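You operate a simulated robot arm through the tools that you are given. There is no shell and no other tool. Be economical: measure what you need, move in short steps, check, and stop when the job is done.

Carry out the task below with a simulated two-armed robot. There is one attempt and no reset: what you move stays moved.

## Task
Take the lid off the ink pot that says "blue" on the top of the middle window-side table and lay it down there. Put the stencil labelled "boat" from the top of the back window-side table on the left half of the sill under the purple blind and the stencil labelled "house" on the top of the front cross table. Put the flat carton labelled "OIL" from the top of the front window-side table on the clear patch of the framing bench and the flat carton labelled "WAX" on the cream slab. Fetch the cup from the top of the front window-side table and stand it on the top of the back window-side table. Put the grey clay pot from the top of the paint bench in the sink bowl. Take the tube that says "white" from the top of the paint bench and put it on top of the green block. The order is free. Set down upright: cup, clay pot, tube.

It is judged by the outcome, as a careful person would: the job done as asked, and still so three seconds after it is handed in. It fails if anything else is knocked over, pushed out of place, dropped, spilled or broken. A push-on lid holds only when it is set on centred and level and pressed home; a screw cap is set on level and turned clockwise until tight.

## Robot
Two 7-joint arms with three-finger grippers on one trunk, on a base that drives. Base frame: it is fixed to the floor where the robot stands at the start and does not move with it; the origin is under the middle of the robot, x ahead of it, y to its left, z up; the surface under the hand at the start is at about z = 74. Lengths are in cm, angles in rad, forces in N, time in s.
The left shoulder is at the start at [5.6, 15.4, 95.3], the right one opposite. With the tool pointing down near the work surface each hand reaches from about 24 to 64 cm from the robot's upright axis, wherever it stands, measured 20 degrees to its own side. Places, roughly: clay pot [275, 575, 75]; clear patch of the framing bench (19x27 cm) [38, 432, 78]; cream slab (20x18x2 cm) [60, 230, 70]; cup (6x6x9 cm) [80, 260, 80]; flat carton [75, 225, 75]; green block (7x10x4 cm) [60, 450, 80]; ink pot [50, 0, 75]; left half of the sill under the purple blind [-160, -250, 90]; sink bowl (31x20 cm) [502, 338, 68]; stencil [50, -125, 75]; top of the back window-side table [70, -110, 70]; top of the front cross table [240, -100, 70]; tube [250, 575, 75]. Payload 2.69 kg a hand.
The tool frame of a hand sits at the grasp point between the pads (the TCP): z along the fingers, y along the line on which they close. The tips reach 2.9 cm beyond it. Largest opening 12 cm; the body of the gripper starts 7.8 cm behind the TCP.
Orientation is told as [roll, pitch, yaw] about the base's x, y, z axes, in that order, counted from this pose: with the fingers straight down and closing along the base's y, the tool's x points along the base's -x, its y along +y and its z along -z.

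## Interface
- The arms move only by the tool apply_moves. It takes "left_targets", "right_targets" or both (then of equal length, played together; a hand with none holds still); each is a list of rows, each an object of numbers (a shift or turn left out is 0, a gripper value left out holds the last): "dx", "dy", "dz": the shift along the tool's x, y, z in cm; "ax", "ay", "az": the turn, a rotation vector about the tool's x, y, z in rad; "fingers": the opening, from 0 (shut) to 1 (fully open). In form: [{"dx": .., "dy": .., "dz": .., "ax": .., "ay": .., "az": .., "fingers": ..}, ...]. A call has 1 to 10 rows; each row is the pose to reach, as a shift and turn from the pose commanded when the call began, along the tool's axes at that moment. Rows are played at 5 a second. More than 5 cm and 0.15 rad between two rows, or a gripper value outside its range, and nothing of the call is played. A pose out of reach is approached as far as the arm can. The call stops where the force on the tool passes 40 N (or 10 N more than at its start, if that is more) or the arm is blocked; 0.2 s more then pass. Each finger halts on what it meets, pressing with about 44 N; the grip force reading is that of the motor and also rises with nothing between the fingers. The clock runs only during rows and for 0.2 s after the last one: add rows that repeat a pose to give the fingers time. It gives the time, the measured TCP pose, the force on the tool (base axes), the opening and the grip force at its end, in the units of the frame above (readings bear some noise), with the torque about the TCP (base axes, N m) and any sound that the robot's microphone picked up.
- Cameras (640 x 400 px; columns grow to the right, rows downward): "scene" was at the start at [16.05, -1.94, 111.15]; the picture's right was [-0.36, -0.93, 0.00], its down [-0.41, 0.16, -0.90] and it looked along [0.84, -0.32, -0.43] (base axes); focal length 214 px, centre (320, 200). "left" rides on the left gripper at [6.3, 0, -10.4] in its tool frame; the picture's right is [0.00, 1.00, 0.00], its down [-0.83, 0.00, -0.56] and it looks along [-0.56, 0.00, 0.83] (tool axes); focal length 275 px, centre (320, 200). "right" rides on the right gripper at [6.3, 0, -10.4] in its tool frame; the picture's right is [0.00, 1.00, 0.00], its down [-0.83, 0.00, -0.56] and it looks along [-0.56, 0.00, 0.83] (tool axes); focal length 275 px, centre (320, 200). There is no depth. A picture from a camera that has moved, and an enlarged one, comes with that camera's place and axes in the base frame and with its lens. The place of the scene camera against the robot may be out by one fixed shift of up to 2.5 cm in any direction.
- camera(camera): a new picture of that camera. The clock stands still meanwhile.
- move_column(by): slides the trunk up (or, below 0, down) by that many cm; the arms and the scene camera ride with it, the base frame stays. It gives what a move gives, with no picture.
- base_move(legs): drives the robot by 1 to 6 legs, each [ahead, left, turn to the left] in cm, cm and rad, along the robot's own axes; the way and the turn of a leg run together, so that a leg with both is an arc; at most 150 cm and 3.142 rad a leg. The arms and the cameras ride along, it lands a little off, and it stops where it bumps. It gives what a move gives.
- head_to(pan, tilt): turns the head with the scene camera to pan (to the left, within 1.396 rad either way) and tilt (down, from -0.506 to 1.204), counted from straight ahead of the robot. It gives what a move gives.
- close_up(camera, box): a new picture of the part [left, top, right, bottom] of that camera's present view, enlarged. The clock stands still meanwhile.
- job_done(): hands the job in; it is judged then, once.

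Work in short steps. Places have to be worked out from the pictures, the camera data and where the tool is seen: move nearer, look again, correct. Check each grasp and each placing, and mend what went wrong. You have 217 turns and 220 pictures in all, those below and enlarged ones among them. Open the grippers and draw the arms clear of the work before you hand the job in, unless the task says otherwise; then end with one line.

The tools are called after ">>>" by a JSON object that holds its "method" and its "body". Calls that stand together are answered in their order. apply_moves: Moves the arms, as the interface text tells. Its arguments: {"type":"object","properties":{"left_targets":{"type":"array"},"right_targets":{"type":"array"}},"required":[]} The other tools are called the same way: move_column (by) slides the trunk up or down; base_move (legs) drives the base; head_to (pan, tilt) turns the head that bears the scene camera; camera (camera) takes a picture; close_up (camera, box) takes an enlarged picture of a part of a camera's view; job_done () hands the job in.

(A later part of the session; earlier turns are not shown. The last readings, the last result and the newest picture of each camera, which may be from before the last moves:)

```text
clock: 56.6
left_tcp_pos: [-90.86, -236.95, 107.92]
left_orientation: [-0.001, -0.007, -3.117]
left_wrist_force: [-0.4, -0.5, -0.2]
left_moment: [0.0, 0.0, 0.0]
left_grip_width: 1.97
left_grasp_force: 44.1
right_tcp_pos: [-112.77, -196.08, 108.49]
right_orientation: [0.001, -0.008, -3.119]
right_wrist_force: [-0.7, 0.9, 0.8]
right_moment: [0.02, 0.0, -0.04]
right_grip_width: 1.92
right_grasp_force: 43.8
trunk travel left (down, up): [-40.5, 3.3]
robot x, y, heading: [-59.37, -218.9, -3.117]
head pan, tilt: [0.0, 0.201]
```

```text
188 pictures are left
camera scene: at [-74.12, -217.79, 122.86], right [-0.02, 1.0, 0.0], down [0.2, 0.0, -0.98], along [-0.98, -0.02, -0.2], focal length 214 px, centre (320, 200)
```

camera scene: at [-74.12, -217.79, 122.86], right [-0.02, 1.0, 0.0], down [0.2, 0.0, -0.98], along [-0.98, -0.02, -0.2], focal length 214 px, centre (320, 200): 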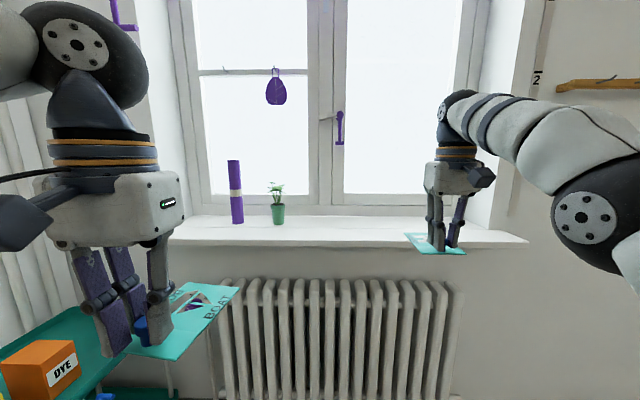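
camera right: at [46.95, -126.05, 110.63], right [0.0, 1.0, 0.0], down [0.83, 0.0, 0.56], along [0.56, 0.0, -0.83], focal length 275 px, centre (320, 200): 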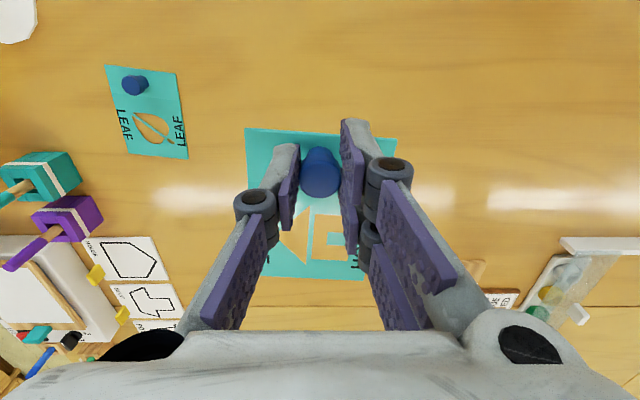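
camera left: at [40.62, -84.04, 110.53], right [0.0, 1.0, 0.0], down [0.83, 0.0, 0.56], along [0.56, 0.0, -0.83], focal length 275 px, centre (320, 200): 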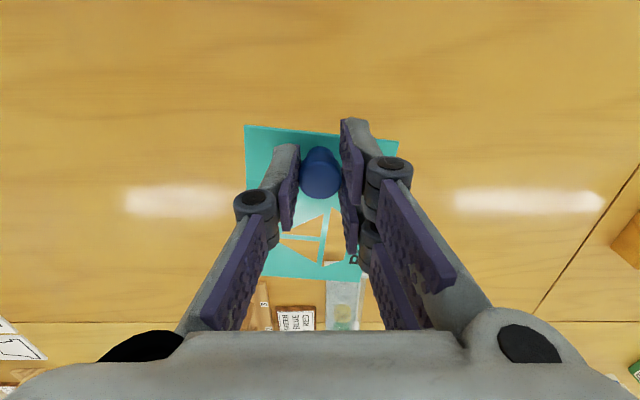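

Here is the sill; its left half (−y side, about y −297…−215) has a purple tube and a plant at the back, free in front. I check the blind colour by looking up, then drive nearer.

>>> {"method": "head_to", "body": {"pan": 0.1, "tilt": -0.4}}

>>> {"method": "camera", "body": {"camera": "scene"}}

>>> {"method": "base_move", "body": {"legs": [[42, 8, -0.024]]}}

>>> {"method": "head_to", "body": {"pan": 0.1, "tilt": 0.5}}

>>> {"method": "camera", "body": {"camera": "scene"}}

>>> {"method": "camera", "body": {"camera": "left"}}

```text
clock: 57.6
left_tcp_pos: [-90.87, -237.01, 107.98]
left_orientation: [-0.001, -0.005, -3.116]
left_wrist_force: [-0.7, 0.3, 0.1]
left_moment: [0.0, -0.01, 0.0]
left_grip_width: 1.98
left_grasp_force: 44.7
right_tcp_pos: [-112.77, -196.03, 108.49]
right_orientation: [0.0, -0.008, -3.118]
right_wrist_force: [-0.5, 0.6, -1.4]
right_moment: [0.01, -0.01, -0.02]
right_grip_width: 1.95
right_grasp_force: 44.4
trunk travel left (down, up): [-40.5, 3.3]
robot x, y, heading: [-59.84, -218.58, -3.119]
head pan, tilt: [0.099, -0.4]
```

```text
187 pictures are left
camera scene: at [-72.08, -218.46, 128.0], right [-0.12, 0.99, 0.0], down [-0.39, -0.05, -0.92], along [-0.91, -0.11, 0.39], focal length 214 px, centre (320, 200)
```

scene: 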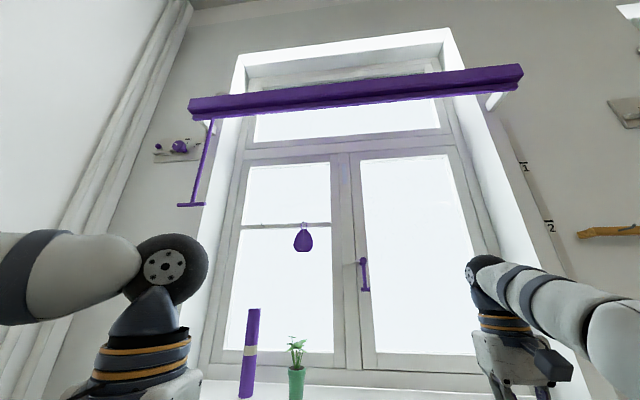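

```text
clock: 60.2
left_tcp_pos: [-133.15, -244.51, 107.83]
left_orientation: [-0.002, -0.004, 3.137]
left_wrist_force: [0.8, 0.4, -0.4]
left_moment: [0.04, -0.04, 0.01]
left_grip_width: 1.95
left_grasp_force: 43.6
right_tcp_pos: [-153.9, -202.88, 108.34]
right_orientation: [-0.001, -0.009, 3.135]
right_wrist_force: [-0.5, -0.3, -0.2]
right_moment: [0.01, -0.02, -0.01]
right_grip_width: 1.96
right_grasp_force: 43.7
trunk travel left (down, up): [-40.5, 3.3]
robot x, y, heading: [-101.24, -227.35, 3.137]
head pan, tilt: [0.099, -0.4]
```

```text
clock: 61.4
left_tcp_pos: [-133.07, -244.56, 108.01]
left_orientation: [0.0, -0.008, 3.135]
left_wrist_force: [0.5, 0.1, -0.9]
left_moment: [-0.03, -0.02, 0.03]
left_grip_width: 1.97
left_grasp_force: 44.0
right_tcp_pos: [-153.8, -202.98, 108.54]
right_orientation: [0.0, -0.009, 3.136]
right_wrist_force: [-0.1, 0.6, 0.6]
right_moment: [0.03, -0.01, 0.0]
right_grip_width: 1.98
right_grasp_force: 43.8
trunk travel left (down, up): [-40.5, 3.3]
robot x, y, heading: [-101.02, -226.96, 3.135]
head pan, tilt: [0.099, 0.499]
```

```text
186 pictures are left
camera scene: at [-115.58, -226.72, 120.1], right [-0.09, 1.0, 0.0], down [0.48, 0.04, -0.88], along [-0.87, -0.08, -0.48], focal length 214 px, centre (320, 200)
```

scene: 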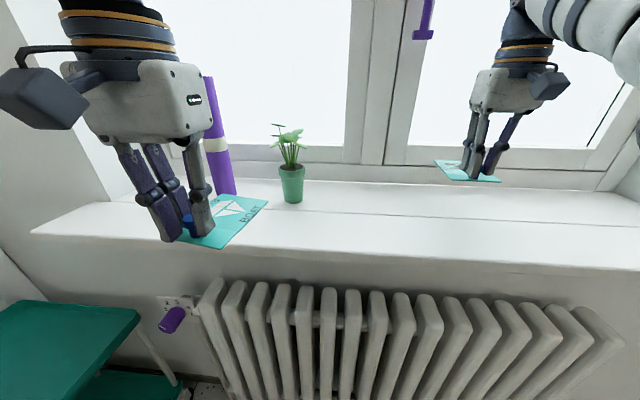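

```text
185 pictures are left
camera left: at [-126.81, -244.58, 118.38], right [-0.01, -1.0, 0.0], down [-0.83, 0.01, 0.56], along [-0.56, 0.01, -0.83], focal length 275 px, centre (320, 200)
```

left: 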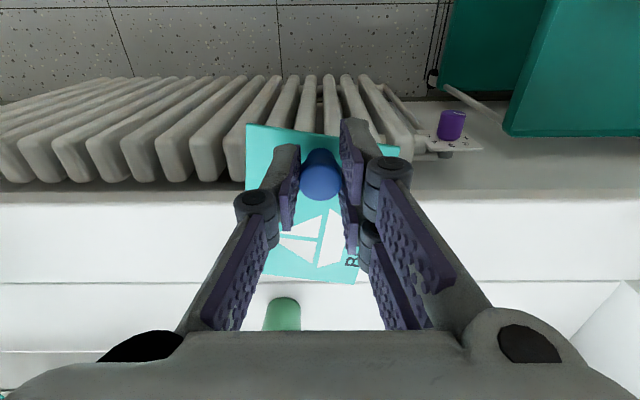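

Purple blind confirmed. I inspect the seam line on the sill to see whether it is a step.

>>> {"method": "close_up", "body": {"camera": "scene", "box": [240, 150, 400, 280]}}

>>> {"method": "close_up", "body": {"camera": "left", "box": [380, 160, 540, 300]}}

```text
3.08 times, centred on (320, 215) of scene
camera zoom: at [-115.58, -226.72, 120.1], right [-0.09, 1.0, 0.0], down [0.48, 0.04, -0.88], along [-0.87, -0.08, -0.48], focal length 660 px, centre (320, 154)
```

zoom: 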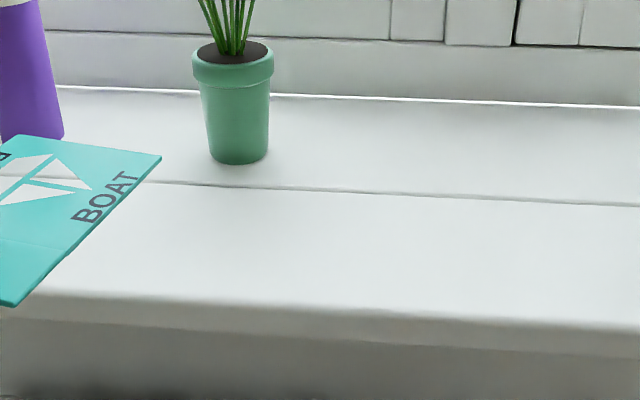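

```text
2.86 times, centred on (460, 230) of left
camera zoom: at [-126.81, -244.58, 118.38], right [-0.01, -1.0, 0.0], down [-0.83, 0.01, 0.56], along [-0.56, 0.01, -0.83], focal length 786 px, centre (-80, 114)
```

zoom: 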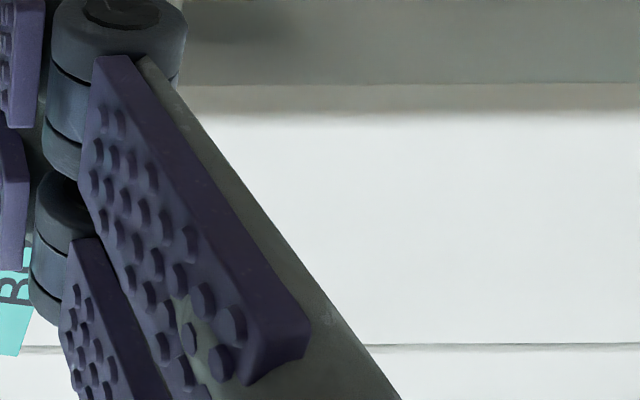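

The joint is flush; front edge at x≈-146.5. I carry the boat over [-152.5, -250] staying about 6 cm above the sill.

>>> {"method": "apply_moves", "body": {"left_targets": [{"dx": -4.5, "dy": 1.2}, {"dx": -9, "dy": 2.4}, {"dx": -13, "dy": 3.6, "dz": 1}, {"dx": -16.5, "dy": 4.8, "dz": 3.5}, {"dx": -19.4, "dy": 5.5, "dz": 6.5}, {"dx": -19.4, "dy": 5.5, "dz": 8.5}, {"dx": -19.4, "dy": 5.5, "dz": 8.5}]}}

>>> {"method": "camera", "body": {"camera": "left"}}

>>> {"method": "camera", "body": {"camera": "scene"}}

```text
clock: 63.0
left_tcp_pos: [-152.54, -249.97, 99.65]
left_orientation: [-0.003, -0.007, 3.138]
left_wrist_force: [0.0, 0.4, -0.9]
left_moment: [0.01, -0.03, -0.02]
left_grip_width: 1.94
left_grasp_force: 43.5
right_tcp_pos: [-153.72, -203.04, 108.49]
right_orientation: [0.0, -0.007, 3.134]
right_wrist_force: [-0.6, 0.1, -0.3]
right_moment: [0.02, 0.0, 0.02]
right_grip_width: 1.94
right_grasp_force: 44.3
trunk travel left (down, up): [-40.5, 3.3]
robot x, y, heading: [-101.52, -227.59, 3.135]
head pan, tilt: [0.099, 0.499]
```

```text
182 pictures are left
camera left: at [-146.23, -250.05, 110.11], right [-0.01, -1.0, 0.0], down [-0.83, 0.01, 0.56], along [-0.56, 0.01, -0.83], focal length 275 px, centre (320, 200)
```

left: 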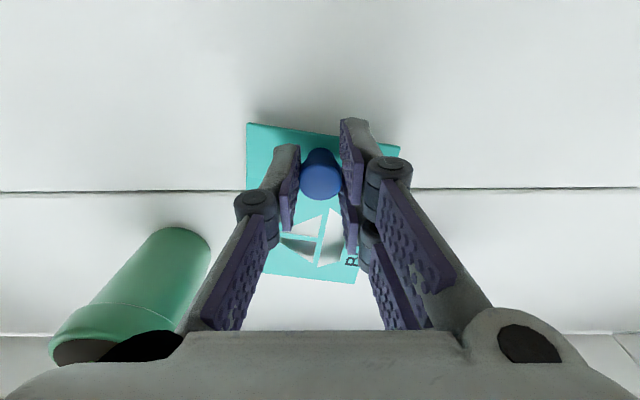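

```text
181 pictures are left
camera scene: at [-115.59, -226.72, 120.09], right [-0.09, 1.0, 0.0], down [0.48, 0.04, -0.88], along [-0.87, -0.08, -0.48], focal length 214 px, centre (320, 200)
```

scene: 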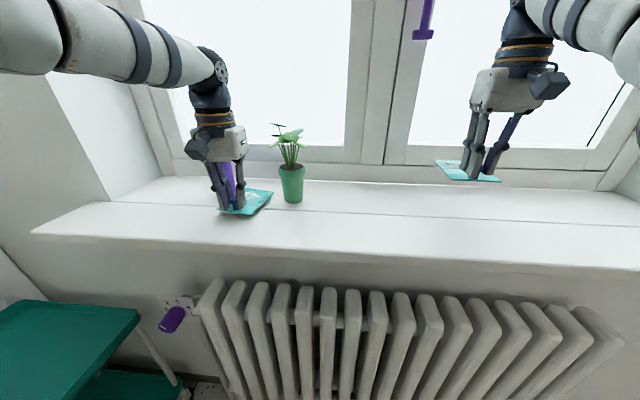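

Placement looks good. I lower in small steps until touch.

>>> {"method": "apply_moves", "body": {"left_targets": [{"dz": 0.5}, {"dz": 1}, {"dz": 1.5}, {"dz": 2}, {"dz": 2.4}, {"dz": 2.8}, {"dz": 3.2}, {"dz": 3.6}]}}

>>> {"method": "close_up", "body": {"camera": "scene", "box": [170, 150, 330, 250]}}

```text
clock: 64.1
left_tcp_pos: [-152.48, -249.86, 98.35]
left_orientation: [-0.002, -0.025, 3.138]
left_wrist_force: [5.9, -0.7, 27.3]
left_moment: [0.03, -0.47, -0.02]
left_grip_width: 1.97
left_grasp_force: 44.1
right_tcp_pos: [-153.53, -202.92, 108.58]
right_orientation: [0.002, -0.01, 3.136]
right_wrist_force: [0.1, 0.3, 0.7]
right_moment: [0.0, -0.02, -0.02]
right_grip_width: 1.93
right_grasp_force: 44.0
trunk travel left (down, up): [-40.5, 3.3]
robot x, y, heading: [-101.15, -227.16, 3.132]
head pan, tilt: [0.099, 0.499]
stopped in row 5 (left hand): the force on the tool passed its limit at 44 N (the readings are from after the stop); the commanded pose is now the measured one
```

```text
4.00 times, centred on (250, 200) of scene
camera zoom: at [-115.31, -226.66, 120.13], right [-0.09, 1.0, 0.0], down [0.47, 0.04, -0.88], along [-0.88, -0.08, -0.48], focal length 858 px, centre (600, 200)
```

zoom: 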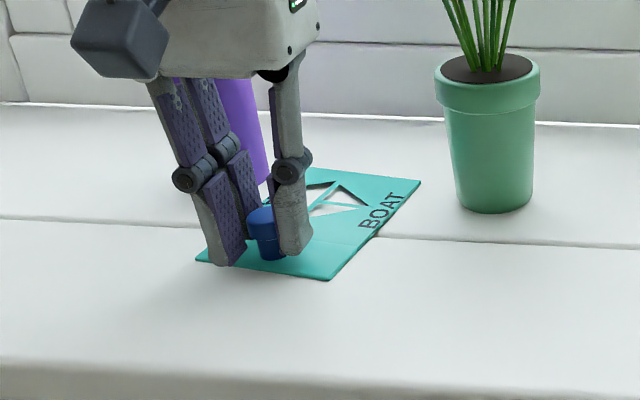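

Contact, stencil flat on the sill. I open and withdraw up and back.

>>> {"method": "apply_moves", "body": {"left_targets": [{"dz": -0.2, "fingers": 0.2}, {"dz": -0.2, "fingers": 0.3}, {"dz": -0.2}, {"dz": -3}, {"dz": -7}, {"dz": -10}, {"dz": -10, "dx": 5}, {"dz": -10, "dx": 10}, {"dz": -10, "dx": 15}, {"dz": -10, "dx": 20}]}}

>>> {"method": "camera", "body": {"camera": "scene"}}

```text
clock: 66.3
left_tcp_pos: [-132.3, -250.33, 107.59]
left_orientation: [-0.004, -0.022, 3.138]
left_wrist_force: [0.7, 0.2, -0.1]
left_moment: [0.01, 0.02, 0.02]
left_grip_width: 3.61
left_grasp_force: 0.1
right_tcp_pos: [-153.69, -202.97, 108.47]
right_orientation: [0.0, -0.009, 3.134]
right_wrist_force: [-0.4, -0.1, -0.7]
right_moment: [0.0, -0.03, 0.02]
right_grip_width: 1.94
right_grasp_force: 43.6
trunk travel left (down, up): [-40.5, 3.3]
robot x, y, heading: [-100.94, -227.39, 3.135]
head pan, tilt: [0.099, 0.499]
```

```text
179 pictures are left
camera scene: at [-115.52, -226.77, 120.1], right [-0.09, 1.0, 0.0], down [0.48, 0.04, -0.88], along [-0.87, -0.08, -0.48], focal length 214 px, centre (320, 200)
```

scene: 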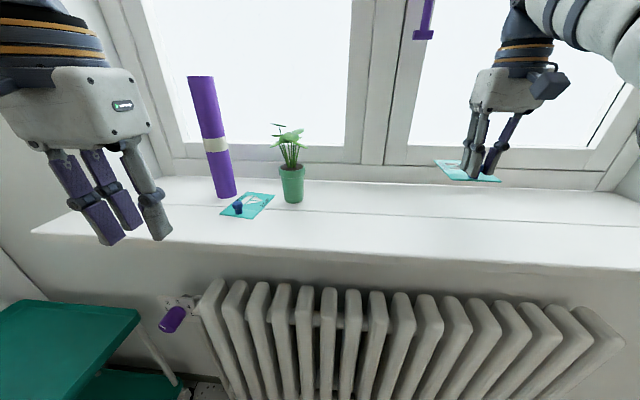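

Boat is placed. I back off, turn to face +x and look along the aisle by the cabinets toward the cross tables.

>>> {"method": "base_move", "body": {"legs": [[-45, 0, 0], [0, 0, 3.141]]}}

>>> {"method": "head_to", "body": {"pan": 0.0, "tilt": 0.3}}

>>> {"method": "camera", "body": {"camera": "scene"}}

```text
clock: 76.4
left_tcp_pos: [-24.75, -204.78, 107.43]
left_orientation: [-0.002, -0.017, -0.007]
left_wrist_force: [0.4, -0.4, -0.2]
left_moment: [-0.02, -0.01, 0.03]
left_grip_width: 3.6
left_grasp_force: 0.1
right_tcp_pos: [-3.43, -252.13, 108.54]
right_orientation: [0.001, -0.009, -0.008]
right_wrist_force: [0.2, 0.3, 0.3]
right_moment: [0.0, 0.0, -0.04]
right_grip_width: 1.98
right_grasp_force: 43.9
trunk travel left (down, up): [-40.5, 3.3]
robot x, y, heading: [-56.07, -227.52, -0.012]
head pan, tilt: [0.099, 0.499]
```

```text
clock: 77.2
left_tcp_pos: [-24.63, -204.75, 107.47]
left_orientation: [-0.003, -0.016, -0.006]
left_wrist_force: [-0.7, -0.8, 0.5]
left_moment: [-0.02, 0.01, 0.05]
left_grip_width: 3.58
left_grasp_force: 0.0
right_tcp_pos: [-3.5, -252.12, 108.49]
right_orientation: [0.001, -0.009, -0.009]
right_wrist_force: [0.2, 0.1, -0.7]
right_moment: [0.0, 0.04, 0.0]
right_grip_width: 1.97
right_grasp_force: 44.1
trunk travel left (down, up): [-40.5, 3.3]
robot x, y, heading: [-56.02, -227.43, -0.013]
head pan, tilt: [0.0, 0.3]
```

```text
178 pictures are left
camera scene: at [-43.58, -226.37, 121.92], right [-0.01, -1.0, 0.0], down [-0.3, 0.0, -0.96], along [0.96, -0.01, -0.3], focal length 214 px, centre (320, 200)
```

scene: 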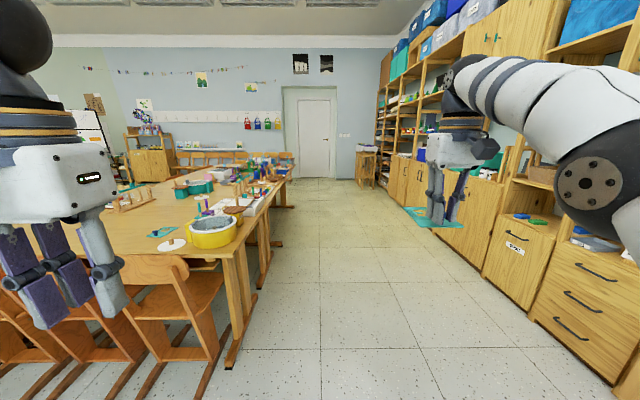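

A wide aisle runs along the cabinets. I drive ahead and look at the cross tables from there.

>>> {"method": "base_move", "body": {"legs": [[0, -15, 0.012], [145, 0, 0]]}}

>>> {"method": "head_to", "body": {"pan": 0.9, "tilt": 0.3}}

>>> {"method": "camera", "body": {"camera": "scene"}}

>>> {"method": "head_to", "body": {"pan": 0.3, "tilt": 0.3}}

>>> {"method": "camera", "body": {"camera": "scene"}}

```text
clock: 85.9
left_tcp_pos: [122.88, -218.88, 107.61]
left_orientation: [-0.001, -0.015, 0.007]
left_wrist_force: [-0.7, 0.1, -0.5]
left_moment: [0.01, 0.02, 0.02]
left_grip_width: 3.62
left_grasp_force: 0.2
right_tcp_pos: [144.7, -265.97, 108.35]
right_orientation: [0.0, -0.009, 0.007]
right_wrist_force: [0.6, 0.2, -0.8]
right_moment: [0.03, 0.04, -0.02]
right_grip_width: 2.0
right_grasp_force: 44.5
trunk travel left (down, up): [-40.5, 3.3]
robot x, y, heading: [91.89, -242.39, 0.002]
head pan, tilt: [0.0, 0.3]
```

```text
clock: 87.1
left_tcp_pos: [122.78, -218.85, 107.55]
left_orientation: [0.0, -0.017, 0.007]
left_wrist_force: [0.8, 0.9, -0.2]
left_moment: [-0.02, -0.03, -0.01]
left_grip_width: 3.61
left_grasp_force: 0.1
right_tcp_pos: [144.68, -265.92, 108.48]
right_orientation: [0.002, -0.008, 0.006]
right_wrist_force: [1.1, 0.8, 0.9]
right_moment: [0.0, 0.03, 0.01]
right_grip_width: 1.95
right_grasp_force: 43.7
trunk travel left (down, up): [-40.5, 3.3]
robot x, y, heading: [91.88, -242.35, 0.0]
head pan, tilt: [0.901, 0.3]
```

```text
177 pictures are left
camera scene: at [100.61, -233.45, 121.93], right [0.79, -0.62, 0.0], down [-0.18, -0.23, -0.96], along [0.59, 0.75, -0.3], focal length 214 px, centre (320, 200)
```

scene: 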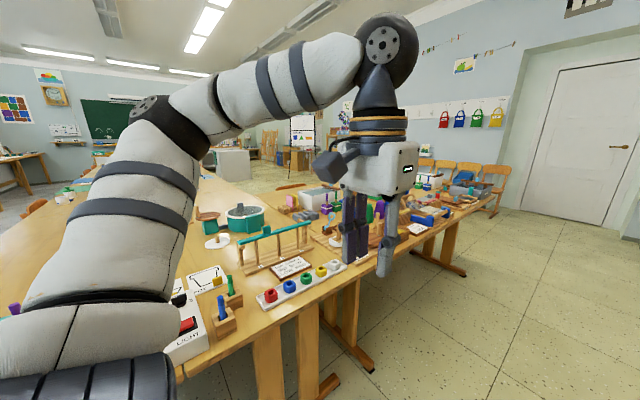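

```text
clock: 88.1
left_tcp_pos: [122.93, -218.81, 107.56]
left_orientation: [-0.002, -0.018, 0.008]
left_wrist_force: [0.1, 0.7, 0.5]
left_moment: [0.01, -0.03, 0.0]
left_grip_width: 3.57
left_grasp_force: 0.1
right_tcp_pos: [144.64, -265.92, 108.44]
right_orientation: [-0.001, -0.01, 0.006]
right_wrist_force: [0.0, 0.2, -0.1]
right_moment: [-0.03, 0.01, 0.0]
right_grip_width: 1.99
right_grasp_force: 43.6
trunk travel left (down, up): [-40.5, 3.3]
robot x, y, heading: [92.03, -242.4, 0.005]
head pan, tilt: [0.3, 0.3]
```

```text
176 pictures are left
camera scene: at [103.74, -237.98, 121.93], right [0.3, -0.95, 0.0], down [-0.28, -0.09, -0.96], along [0.91, 0.29, -0.3], focal length 214 px, centre (320, 200)
```

scene: 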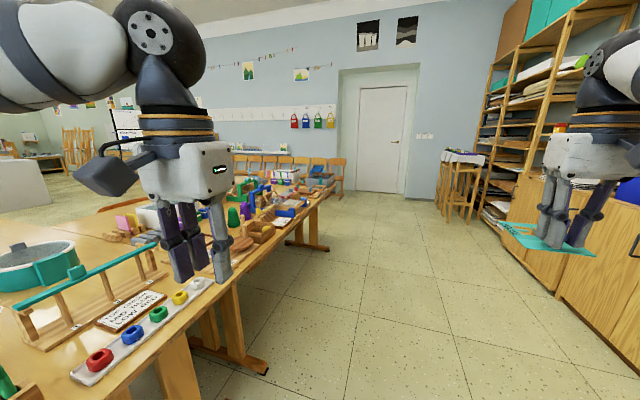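

The table continues to about x≈290. I drive further along and look at the far end.

>>> {"method": "base_move", "body": {"legs": [[145, 0, 0]]}}

>>> {"method": "head_to", "body": {"pan": 1.39, "tilt": 0.4}}

>>> {"method": "camera", "body": {"camera": "scene"}}

>>> {"method": "head_to", "body": {"pan": 0.5, "tilt": 0.4}}

>>> {"method": "camera", "body": {"camera": "scene"}}

```text
clock: 95.3
left_tcp_pos: [267.34, -216.06, 107.63]
left_orientation: [-0.002, -0.016, 0.028]
left_wrist_force: [-0.5, 0.0, -0.8]
left_moment: [0.01, -0.04, -0.02]
left_grip_width: 3.61
left_grasp_force: 0.0
right_tcp_pos: [289.99, -262.79, 108.4]
right_orientation: [0.001, -0.009, 0.024]
right_wrist_force: [0.4, 0.3, 0.3]
right_moment: [-0.01, 0.01, -0.02]
right_grip_width: 1.97
right_grasp_force: 44.1
trunk travel left (down, up): [-40.5, 3.3]
robot x, y, heading: [236.82, -239.97, 0.029]
head pan, tilt: [0.3, 0.3]
```

```text
clock: 96.6
left_tcp_pos: [267.34, -216.0, 107.51]
left_orientation: [-0.003, -0.017, 0.028]
left_wrist_force: [0.1, -0.4, -0.4]
left_moment: [-0.03, 0.03, 0.01]
left_grip_width: 3.59
left_grasp_force: 0.0
right_tcp_pos: [290.15, -262.7, 108.5]
right_orientation: [0.0, -0.008, 0.026]
right_wrist_force: [-0.2, 0.1, -0.5]
right_moment: [-0.02, 0.03, -0.01]
right_grip_width: 1.98
right_grasp_force: 44.0
trunk travel left (down, up): [-40.5, 3.3]
robot x, y, heading: [236.83, -240.13, 0.024]
head pan, tilt: [1.389, 0.4]
```

```text
175 pictures are left
camera scene: at [241.22, -229.4, 121.0], right [0.99, -0.16, 0.0], down [-0.06, -0.38, -0.92], along [0.14, 0.91, -0.39], focal length 214 px, centre (320, 200)
```

scene: 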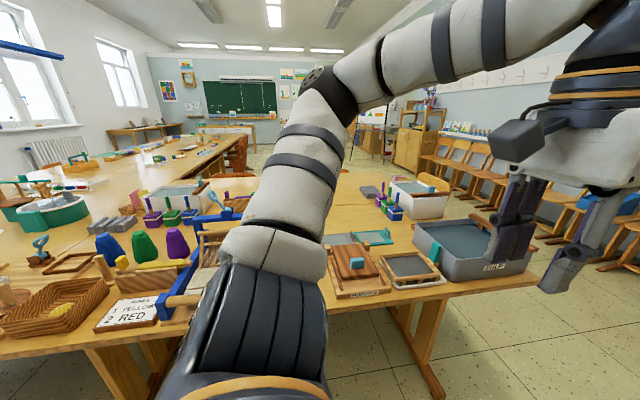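

```text
clock: 97.8
left_tcp_pos: [267.27, -216.07, 107.57]
left_orientation: [-0.001, -0.017, 0.027]
left_wrist_force: [0.6, 0.9, -0.2]
left_moment: [0.02, 0.01, -0.01]
left_grip_width: 3.59
left_grasp_force: 0.0
right_tcp_pos: [290.05, -262.73, 108.44]
right_orientation: [0.0, -0.008, 0.025]
right_wrist_force: [0.3, 0.3, -0.2]
right_moment: [0.04, 0.02, 0.0]
right_grip_width: 1.97
right_grasp_force: 44.0
trunk travel left (down, up): [-40.5, 3.3]
robot x, y, heading: [236.93, -240.01, 0.023]
head pan, tilt: [0.499, 0.4]
```

```text
174 pictures are left
camera scene: at [247.78, -233.91, 121.0], right [0.5, -0.87, 0.0], down [-0.34, -0.2, -0.92], along [0.8, 0.46, -0.39], focal length 214 px, centre (320, 200)
```

scene: 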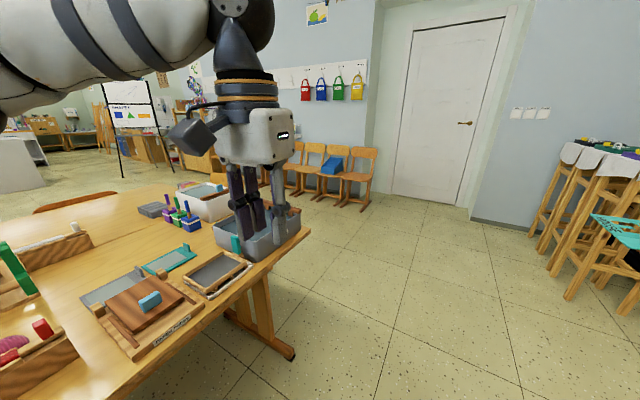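

The front cross table has clear space near its far end (x up to ≈313). I go around the end and face it from +x.

>>> {"method": "base_move", "body": {"legs": [[130, 0, -0.023], [0, 0, 1.571], [125, 0, 0], [0, 0, 1.571]]}}

>>> {"method": "head_to", "body": {"pan": 0, "tilt": 0.45}}

>>> {"method": "camera", "body": {"camera": "scene"}}

>>> {"method": "camera", "body": {"camera": "right"}}

```text
clock: 113.4
left_tcp_pos: [336.08, -91.99, 107.53]
left_orientation: [-0.002, -0.019, 1.624]
left_wrist_force: [-0.1, -0.8, 0.2]
left_moment: [-0.02, -0.04, -0.04]
left_grip_width: 3.61
left_grasp_force: 0.0
right_tcp_pos: [382.11, -68.09, 108.41]
right_orientation: [0.0, -0.009, 1.621]
right_wrist_force: [-1.1, 0.0, 0.0]
right_moment: [0.0, -0.03, 0.01]
right_grip_width: 1.98
right_grasp_force: 44.2
trunk travel left (down, up): [-40.5, 3.3]
robot x, y, heading: [360.59, -122.08, 1.622]
head pan, tilt: [0.499, 0.4]
stopped in leg 3: the robot was blocked; the commanded pose is now the measured one
```

```text
clock: 114.3
left_tcp_pos: [335.98, -92.02, 107.51]
left_orientation: [-0.002, -0.015, 1.624]
left_wrist_force: [-0.4, -0.3, 0.0]
left_moment: [0.01, 0.01, -0.01]
left_grip_width: 3.6
left_grasp_force: 0.0
right_tcp_pos: [382.02, -67.96, 108.4]
right_orientation: [0.001, -0.007, 1.621]
right_wrist_force: [0.3, -0.5, -0.3]
right_moment: [-0.02, 0.0, -0.02]
right_grip_width: 1.97
right_grasp_force: 44.3
trunk travel left (down, up): [-40.5, 3.3]
robot x, y, heading: [360.65, -121.86, 1.621]
head pan, tilt: [0.0, 0.45]
```

```text
173 pictures are left
camera scene: at [358.92, -107.14, 120.54], right [1.0, 0.05, 0.0], down [0.02, -0.43, -0.9], along [-0.05, 0.9, -0.44], focal length 214 px, centre (320, 200)
```

scene: 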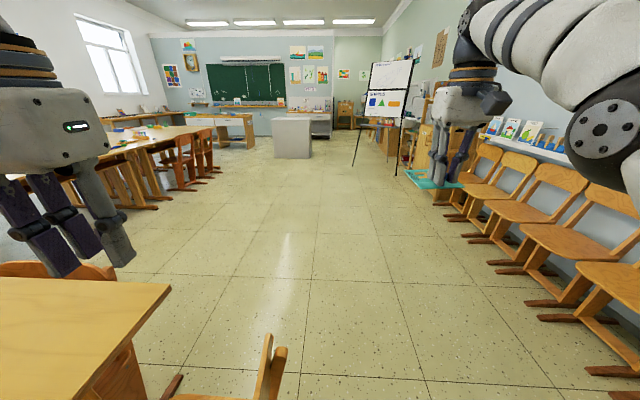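

```text
172 pictures are left
camera right: at [382.52, -74.37, 118.59], right [-1.0, -0.06, 0.0], down [-0.05, 0.83, 0.56], along [-0.03, 0.56, -0.83], focal length 275 px, centre (320, 200)
```

right: 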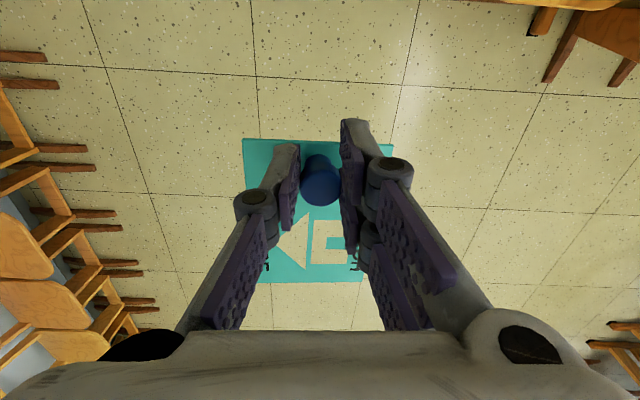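

The base bumped at y≈-122; a chair stands just ahead at the table's end. I look down to see it before moving.

>>> {"method": "head_to", "body": {"pan": 0.0, "tilt": 1.1}}

>>> {"method": "camera", "body": {"camera": "scene"}}

>>> {"method": "head_to", "body": {"pan": 0.8, "tilt": 0.7}}

>>> {"method": "camera", "body": {"camera": "scene"}}

```text
clock: 115.3
left_tcp_pos: [335.99, -91.96, 107.51]
left_orientation: [-0.001, -0.014, 1.624]
left_wrist_force: [-0.2, 0.2, -0.1]
left_moment: [0.01, 0.01, 0.01]
left_grip_width: 3.6
left_grasp_force: 0.0
right_tcp_pos: [381.97, -68.11, 108.28]
right_orientation: [0.001, -0.007, 1.622]
right_wrist_force: [0.2, 0.5, -0.8]
right_moment: [-0.02, 0.04, -0.03]
right_grip_width: 1.97
right_grasp_force: 44.0
trunk travel left (down, up): [-40.5, 3.3]
robot x, y, heading: [360.63, -121.73, 1.621]
head pan, tilt: [0.0, 1.1]
```

```text
171 pictures are left
camera scene: at [359.07, -110.01, 115.32], right [1.0, 0.05, 0.0], down [0.04, -0.89, -0.45], along [-0.02, 0.45, -0.89], focal length 214 px, centre (320, 200)
```

scene: 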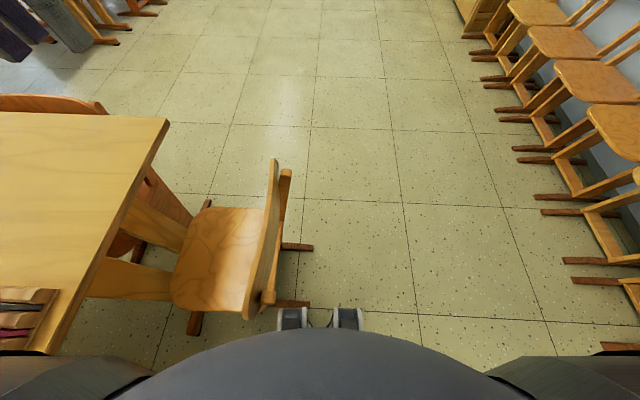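

```text
clock: 116.5
left_tcp_pos: [335.96, -91.94, 107.49]
left_orientation: [-0.002, -0.017, 1.623]
left_wrist_force: [-0.2, -0.2, 0.1]
left_moment: [0.0, 0.01, 0.02]
left_grip_width: 3.61
left_grasp_force: 0.1
right_tcp_pos: [382.2, -67.92, 108.41]
right_orientation: [0.0, -0.006, 1.62]
right_wrist_force: [0.4, -0.3, -0.6]
right_moment: [-0.01, 0.01, -0.02]
right_grip_width: 1.97
right_grasp_force: 43.3
trunk travel left (down, up): [-40.5, 3.3]
robot x, y, heading: [360.57, -121.89, 1.62]
head pan, tilt: [0.799, 0.7]
```

```text
170 pictures are left
camera scene: at [353.01, -110.7, 118.31], right [0.66, 0.75, 0.0], down [0.48, -0.43, -0.76], along [-0.57, 0.51, -0.64], focal length 214 px, centre (320, 200)
```

scene: 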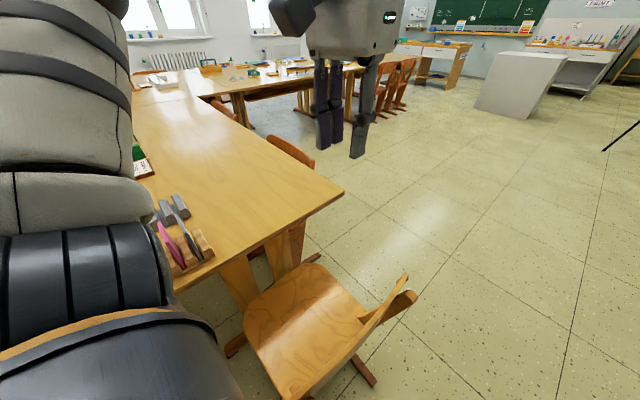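

A chair stands at the table's end; I touched only its rail. I back off, go around it and stand off the table's front corner, then turn so the right hand faces the clear corner area around [303,-77].

>>> {"method": "base_move", "body": {"legs": [[-8, 0, -0.05], [0, -28, 0], [92, 0, 0]]}}

>>> {"method": "head_to", "body": {"pan": 1.1, "tilt": 0.7}}

>>> {"method": "camera", "body": {"camera": "scene"}}

```text
clock: 124.3
left_tcp_pos: [366.03, -7.1, 107.56]
left_orientation: [-0.002, -0.016, 1.571]
left_wrist_force: [0.5, -0.3, -0.1]
left_moment: [0.0, -0.01, 0.02]
left_grip_width: 3.59
left_grasp_force: 0.1
right_tcp_pos: [413.21, 14.44, 108.32]
right_orientation: [0.001, -0.008, 1.568]
right_wrist_force: [0.6, -0.3, -0.9]
right_moment: [-0.01, -0.03, 0.02]
right_grip_width: 1.98
right_grasp_force: 44.0
trunk travel left (down, up): [-40.5, 3.3]
robot x, y, heading: [389.1, -38.17, 1.565]
head pan, tilt: [0.799, 0.7]
```

```text
clock: 125.1
left_tcp_pos: [365.89, -7.12, 107.49]
left_orientation: [-0.002, -0.014, 1.57]
left_wrist_force: [0.7, -0.6, 0.1]
left_moment: [-0.01, 0.01, 0.03]
left_grip_width: 3.61
left_grasp_force: 0.0
right_tcp_pos: [413.29, 14.49, 108.37]
right_orientation: [0.001, -0.006, 1.568]
right_wrist_force: [0.2, 0.7, -1.3]
right_moment: [-0.01, -0.02, -0.01]
right_grip_width: 2.01
right_grasp_force: 44.5
trunk travel left (down, up): [-40.5, 3.3]
robot x, y, heading: [389.15, -38.36, 1.57]
head pan, tilt: [1.1, 0.7]
```

```text
169 pictures are left
camera scene: at [380.38, -28.78, 118.32], right [0.46, 0.89, 0.0], down [0.57, -0.29, -0.76], along [-0.68, 0.35, -0.64], focal length 214 px, centre (320, 200)
```

scene: 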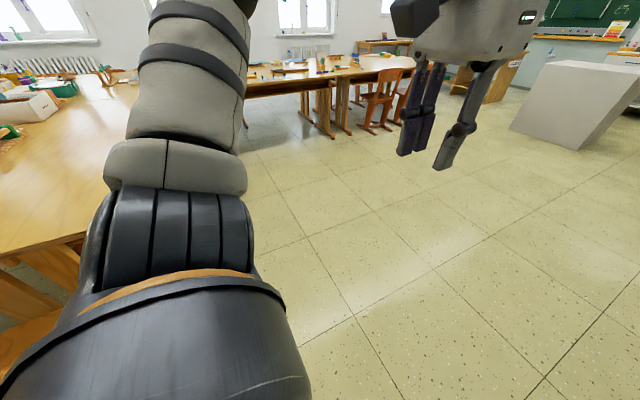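

Floor to the left is free. I slide left to x≈346 and turn to face the table corner.

>>> {"method": "base_move", "body": {"legs": [[3, 43, 0], [0, 0, 2.7]]}}

>>> {"method": "head_to", "body": {"pan": -0.2, "tilt": 0.6}}

>>> {"method": "camera", "body": {"camera": "scene"}}

>>> {"method": "camera", "body": {"camera": "right"}}

```text
clock: 135.3
left_tcp_pos: [353.32, -72.73, 107.52]
left_orientation: [-0.002, -0.015, -2.017]
left_wrist_force: [0.5, 0.5, -0.8]
left_moment: [0.04, -0.02, 0.01]
left_grip_width: 3.62
left_grasp_force: 0.2
right_tcp_pos: [301.36, -71.95, 108.38]
right_orientation: [0.0, -0.008, -2.016]
right_wrist_force: [0.0, 0.2, -0.4]
right_moment: [0.0, -0.01, -0.01]
right_grip_width: 1.87
right_grasp_force: 43.8
trunk travel left (down, up): [-40.5, 3.3]
robot x, y, heading: [345.89, -34.75, -2.015]
head pan, tilt: [1.1, 0.7]
```

```text
clock: 136.8
left_tcp_pos: [353.18, -72.74, 107.51]
left_orientation: [-0.001, -0.016, -2.014]
left_wrist_force: [-0.6, -0.9, 0.6]
left_moment: [0.04, 0.01, 0.0]
left_grip_width: 3.61
left_grasp_force: 0.1
right_tcp_pos: [301.38, -72.0, 108.39]
right_orientation: [0.0, -0.007, -2.018]
right_wrist_force: [0.1, -0.3, 0.3]
right_moment: [-0.01, 0.01, 0.0]
right_grip_width: 1.89
right_grasp_force: 43.6
trunk travel left (down, up): [-40.5, 3.3]
robot x, y, heading: [345.57, -34.42, -2.015]
head pan, tilt: [-0.201, 0.6]
```

```text
168 pictures are left
camera scene: at [337.57, -44.14, 119.18], right [-0.8, 0.6, 0.0], down [0.34, 0.45, -0.83], along [-0.5, -0.66, -0.56], focal length 214 px, centre (320, 200)
```

scene: 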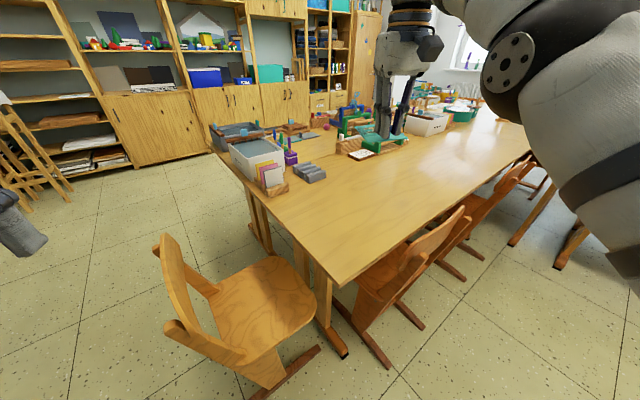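

```text
167 pictures are left
camera right: at [304.22, -66.16, 118.58], right [0.9, -0.43, 0.0], down [-0.35, -0.75, 0.56], along [-0.24, -0.51, -0.83], focal length 275 px, centre (320, 200)
```

right: 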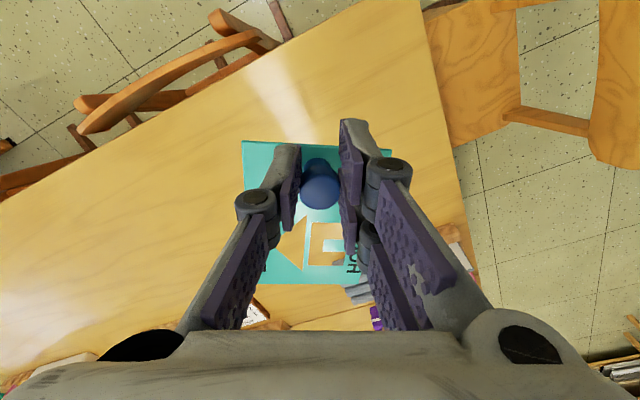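

The stencil is already over the table; I nudge the base a little nearer and bring the trunk back down 8 cm so the hand can reach [299,-81].

>>> {"method": "base_move", "body": {"legs": [[2.5, -5, 0]]}}

>>> {"method": "move_column", "body": {"by": -8}}

```text
clock: 137.9
left_tcp_pos: [347.78, -72.81, 107.57]
left_orientation: [-0.002, -0.014, -2.014]
left_wrist_force: [0.3, -0.6, -0.4]
left_moment: [0.01, -0.02, 0.03]
left_grip_width: 3.61
left_grasp_force: 0.1
right_tcp_pos: [295.69, -71.89, 108.14]
right_orientation: [0.002, -0.01, -2.016]
right_wrist_force: [0.3, -0.2, -1.1]
right_moment: [0.01, -0.07, -0.01]
right_grip_width: 1.88
right_grasp_force: 43.7
trunk travel left (down, up): [-40.5, 3.3]
robot x, y, heading: [340.59, -34.64, -2.021]
head pan, tilt: [-0.201, 0.6]
```

```text
clock: 139.0
left_tcp_pos: [347.87, -72.87, 99.58]
left_orientation: [-0.002, -0.018, -2.014]
left_wrist_force: [0.2, 0.5, -0.1]
left_moment: [0.0, 0.01, -0.01]
left_grip_width: 3.59
left_grasp_force: 0.0
right_tcp_pos: [295.74, -71.84, 100.45]
right_orientation: [0.001, -0.009, -2.015]
right_wrist_force: [0.8, 0.3, -0.4]
right_moment: [0.02, -0.02, -0.01]
right_grip_width: 1.89
right_grasp_force: 44.3
trunk travel left (down, up): [-32.5, 11.3]
robot x, y, heading: [340.06, -34.79, -2.02]
head pan, tilt: [-0.201, 0.6]
```

I carry it over [297,-80] and down to about 3 cm above the table.

>>> {"method": "apply_moves", "body": {"right_targets": [{"dx": -2.3, "dy": 1.6, "dz": 1}, {"dx": -4.6, "dy": 3.2, "dz": 3}, {"dx": -6.8, "dy": 4.7, "dz": 6}, {"dx": -6.8, "dy": 4.7, "dz": 10.5}, {"dx": -6.8, "dy": 4.7, "dz": 15}, {"dx": -6.8, "dy": 4.7, "dz": 19}, {"dx": -6.8, "dy": 4.7, "dz": 19}]}}

>>> {"method": "camera", "body": {"camera": "scene"}}

>>> {"method": "camera", "body": {"camera": "right"}}

```text
clock: 140.6
left_tcp_pos: [347.68, -72.78, 99.51]
left_orientation: [-0.003, -0.016, -2.014]
left_wrist_force: [0.6, -0.3, -1.2]
left_moment: [0.0, 0.01, 0.0]
left_grip_width: 3.58
left_grasp_force: 0.0
right_tcp_pos: [297.03, -79.94, 81.35]
right_orientation: [0.001, -0.006, -2.015]
right_wrist_force: [-0.9, -0.6, 0.4]
right_moment: [0.04, 0.0, -0.05]
right_grip_width: 1.86
right_grasp_force: 44.0
right hand out of reach, approached as far as the arm can: row 2, 3
trunk travel left (down, up): [-32.5, 11.3]
robot x, y, heading: [340.35, -34.52, -2.021]
head pan, tilt: [-0.201, 0.6]
```

```text
166 pictures are left
camera scene: at [329.97, -48.28, 109.8], right [-0.8, 0.6, 0.0], down [0.34, 0.45, -0.83], along [-0.5, -0.66, -0.56], focal length 214 px, centre (320, 200)
```

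scene: 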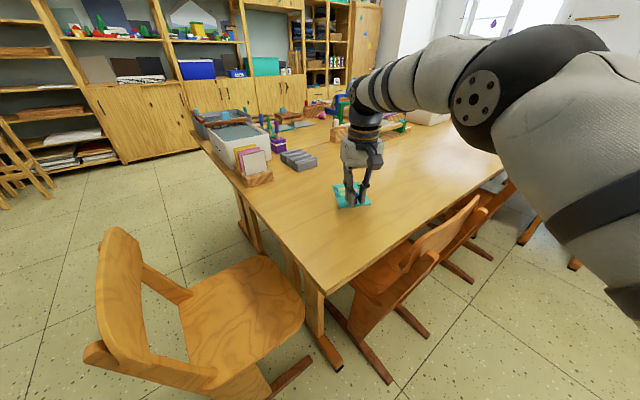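

```text
165 pictures are left
camera right: at [299.84, -74.13, 91.64], right [0.9, -0.43, 0.0], down [-0.35, -0.75, 0.56], along [-0.24, -0.51, -0.83], focal length 275 px, centre (320, 200)
```

right: 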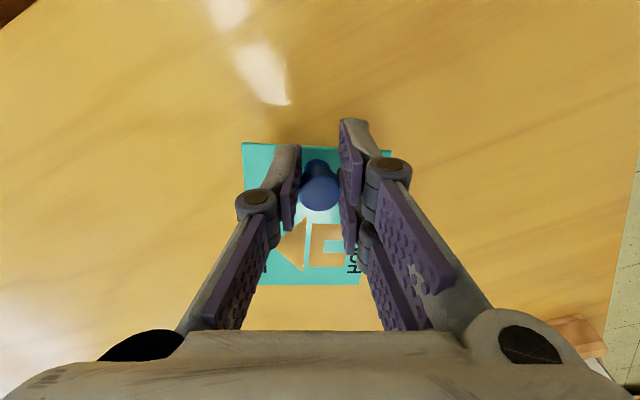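

Clear surface beneath. I lower until touch.

>>> {"method": "apply_moves", "body": {"right_targets": [{"dz": 1}, {"dz": 2}, {"dz": 2.6}, {"dz": 3}, {"dz": 3.4}, {"dz": 3.8}, {"dz": 4.2}]}}

```text
clock: 142.4
left_tcp_pos: [347.8, -72.69, 99.53]
left_orientation: [-0.002, -0.019, -2.014]
left_wrist_force: [-0.4, 0.3, -0.6]
left_moment: [-0.01, 0.03, 0.02]
left_grip_width: 3.61
left_grasp_force: 0.0
right_tcp_pos: [296.9, -80.15, 77.85]
right_orientation: [-0.001, -0.019, -2.018]
right_wrist_force: [0.7, 4.9, 19.3]
right_moment: [0.19, -0.17, 0.03]
right_grip_width: 1.85
right_grasp_force: 43.0
trunk travel left (down, up): [-32.5, 11.3]
robot x, y, heading: [340.18, -35.19, -2.018]
head pan, tilt: [-0.201, 0.6]
stopped in row 7 (right hand): the force on the tool passed its limit at 41 N (the readings are from after the stop); the commanded pose is now the measured one
```

Contact. I release and rise.

>>> {"method": "apply_moves", "body": {"right_targets": [{"dz": -0.2, "fingers": 0.2}, {"dz": -0.2, "fingers": 0.3}, {"dz": -0.2}, {"dz": -3}, {"dz": -7.5}, {"dz": -12}, {"dz": -16.5}, {"dz": -21}, {"dz": -21, "dx": 4}, {"dz": -21, "dx": 8}]}}

>>> {"method": "camera", "body": {"camera": "scene"}}

```text
clock: 144.6
left_tcp_pos: [347.87, -72.81, 99.54]
left_orientation: [-0.004, -0.016, -2.012]
left_wrist_force: [1.1, -0.2, -0.1]
left_moment: [0.02, 0.02, 0.01]
left_grip_width: 3.6
left_grasp_force: 0.1
right_tcp_pos: [300.67, -72.69, 98.77]
right_orientation: [-0.002, -0.017, -2.017]
right_wrist_force: [-1.0, -0.5, 0.5]
right_moment: [-0.02, -0.03, -0.01]
right_grip_width: 3.59
right_grasp_force: 0.1
right hand out of reach, approached as far as the arm can: row 7, 8
trunk travel left (down, up): [-32.5, 11.3]
robot x, y, heading: [339.96, -34.55, -2.021]
head pan, tilt: [-0.201, 0.6]
```

```text
164 pictures are left
camera scene: at [330.09, -48.32, 109.8], right [-0.8, 0.6, 0.0], down [0.34, 0.45, -0.83], along [-0.5, -0.66, -0.56], focal length 214 px, centre (320, 200)
```

scene: 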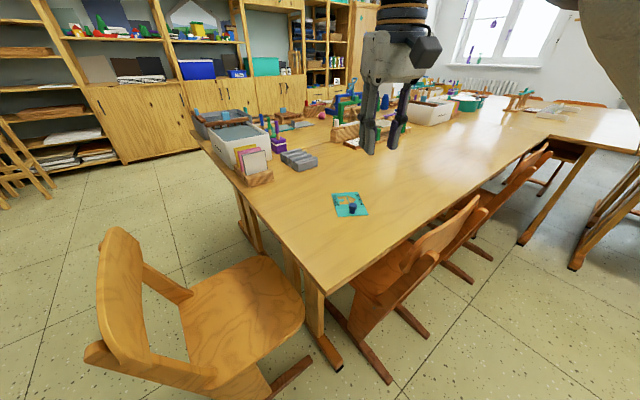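

House is placed. I turn toward the front of the room (+y) and drive up the middle, then look.

>>> {"method": "base_move", "body": {"legs": [[0, 0, -2.69], [145, 0, 0]]}}

>>> {"method": "head_to", "body": {"pan": 0, "tilt": 0.3}}

>>> {"method": "camera", "body": {"camera": "scene"}}

```text
clock: 158.3
left_tcp_pos: [314.1, 143.05, 99.38]
left_orientation: [-0.001, -0.016, 1.599]
left_wrist_force: [-0.9, 0.2, 0.3]
left_moment: [-0.01, 0.0, -0.02]
left_grip_width: 3.59
left_grasp_force: 0.0
right_tcp_pos: [356.22, 164.36, 98.46]
right_orientation: [0.0, -0.015, 1.595]
right_wrist_force: [-0.2, 0.3, 0.5]
right_moment: [0.01, -0.03, 0.01]
right_grip_width: 3.6
right_grasp_force: 0.1
trunk travel left (down, up): [-32.5, 11.3]
robot x, y, heading: [337.98, 112.66, 1.592]
head pan, tilt: [-0.201, 0.6]
```

```text
clock: 159.1
left_tcp_pos: [314.08, 143.03, 99.56]
left_orientation: [-0.001, -0.017, 1.597]
left_wrist_force: [-0.3, 0.0, 0.4]
left_moment: [-0.01, -0.03, -0.02]
left_grip_width: 3.62
left_grasp_force: 0.1
right_tcp_pos: [356.2, 164.36, 98.44]
right_orientation: [-0.003, -0.013, 1.594]
right_wrist_force: [-0.3, -0.8, 0.4]
right_moment: [0.01, -0.04, 0.01]
right_grip_width: 3.6
right_grasp_force: 0.1
trunk travel left (down, up): [-32.5, 11.3]
robot x, y, heading: [337.85, 112.56, 1.598]
head pan, tilt: [0.0, 0.3]
```

```text
163 pictures are left
camera scene: at [336.46, 131.98, 112.54], right [1.0, 0.02, 0.0], down [0.01, -0.3, -0.96], along [-0.02, 0.95, -0.3], focal length 214 px, centre (320, 200)
```

scene: 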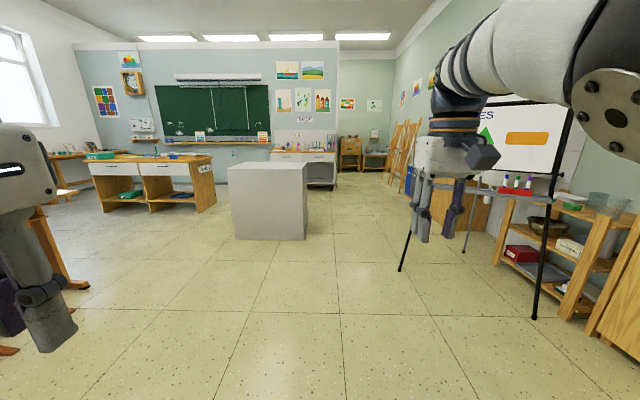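

The lane between the podium (x 241–315) and the easel (x>400) is free. I drive through at x≈357.

>>> {"method": "base_move", "body": {"legs": [[0, -20, -0.025], [140, 0, 0], [130, 0, 0]]}}

>>> {"method": "head_to", "body": {"pan": 0.5, "tilt": 0.4}}

>>> {"method": "camera", "body": {"camera": "scene"}}

>>> {"method": "head_to", "body": {"pan": -1.2, "tilt": 0.4}}

>>> {"method": "camera", "body": {"camera": "scene"}}

```text
clock: 174.0
left_tcp_pos: [325.29, 414.32, 99.6]
left_orientation: [-0.001, -0.014, 1.631]
left_wrist_force: [0.6, 0.0, 0.1]
left_moment: [-0.02, 0.01, 0.03]
left_grip_width: 3.61
left_grasp_force: 0.0
right_tcp_pos: [366.52, 437.04, 98.53]
right_orientation: [-0.002, -0.014, 1.628]
right_wrist_force: [-0.2, -0.7, 0.2]
right_moment: [-0.05, 0.0, 0.01]
right_grip_width: 3.62
right_grasp_force: 0.0
trunk travel left (down, up): [-32.5, 11.3]
robot x, y, heading: [350.4, 384.93, 1.629]
head pan, tilt: [0.0, 0.3]
```

```text
clock: 174.9
left_tcp_pos: [325.29, 414.31, 99.42]
left_orientation: [-0.002, -0.017, 1.632]
left_wrist_force: [0.4, -0.2, -0.9]
left_moment: [0.04, -0.01, 0.0]
left_grip_width: 3.62
left_grasp_force: 0.1
right_tcp_pos: [366.67, 436.97, 98.5]
right_orientation: [0.0, -0.016, 1.628]
right_wrist_force: [0.1, 0.0, -0.9]
right_moment: [-0.02, 0.0, -0.01]
right_grip_width: 3.61
right_grasp_force: 0.1
trunk travel left (down, up): [-32.5, 11.3]
robot x, y, heading: [349.79, 384.47, 1.627]
head pan, tilt: [0.499, 0.4]
```

```text
162 pictures are left
camera scene: at [343.64, 402.5, 111.62], right [0.85, 0.53, 0.0], down [0.21, -0.33, -0.92], along [-0.49, 0.78, -0.39], focal length 214 px, centre (320, 200)
```

scene: 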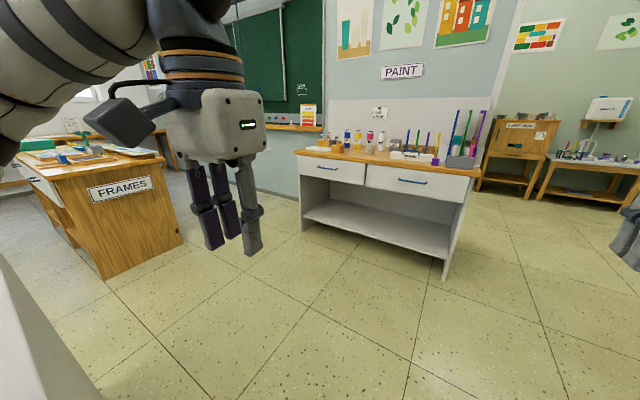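

```text
clock: 176.7
left_tcp_pos: [325.26, 414.17, 99.56]
left_orientation: [-0.001, -0.016, 1.632]
left_wrist_force: [-0.5, -0.1, -0.6]
left_moment: [0.0, -0.02, 0.01]
left_grip_width: 3.6
left_grasp_force: 0.1
right_tcp_pos: [366.58, 436.93, 98.62]
right_orientation: [-0.001, -0.013, 1.63]
right_wrist_force: [-0.5, 0.5, 0.8]
right_moment: [0.01, 0.02, 0.01]
right_grip_width: 3.59
right_grasp_force: 0.0
trunk travel left (down, up): [-32.5, 11.3]
robot x, y, heading: [349.92, 384.77, 1.626]
head pan, tilt: [-1.201, 0.4]
```

```text
161 pictures are left
camera scene: at [356.96, 398.48, 111.62], right [0.42, -0.91, 0.0], down [-0.35, -0.16, -0.92], along [0.84, 0.38, -0.39], focal length 214 px, centre (320, 200)
```

scene: 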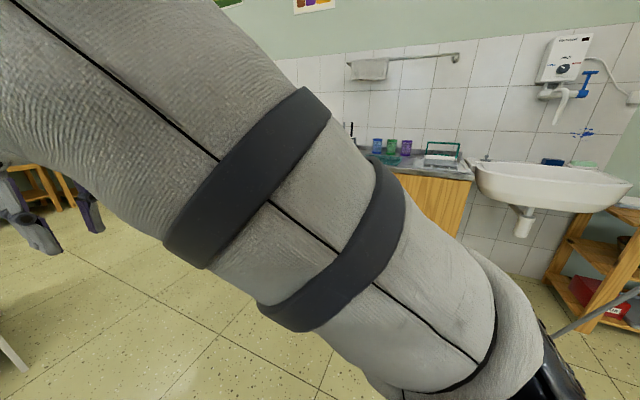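

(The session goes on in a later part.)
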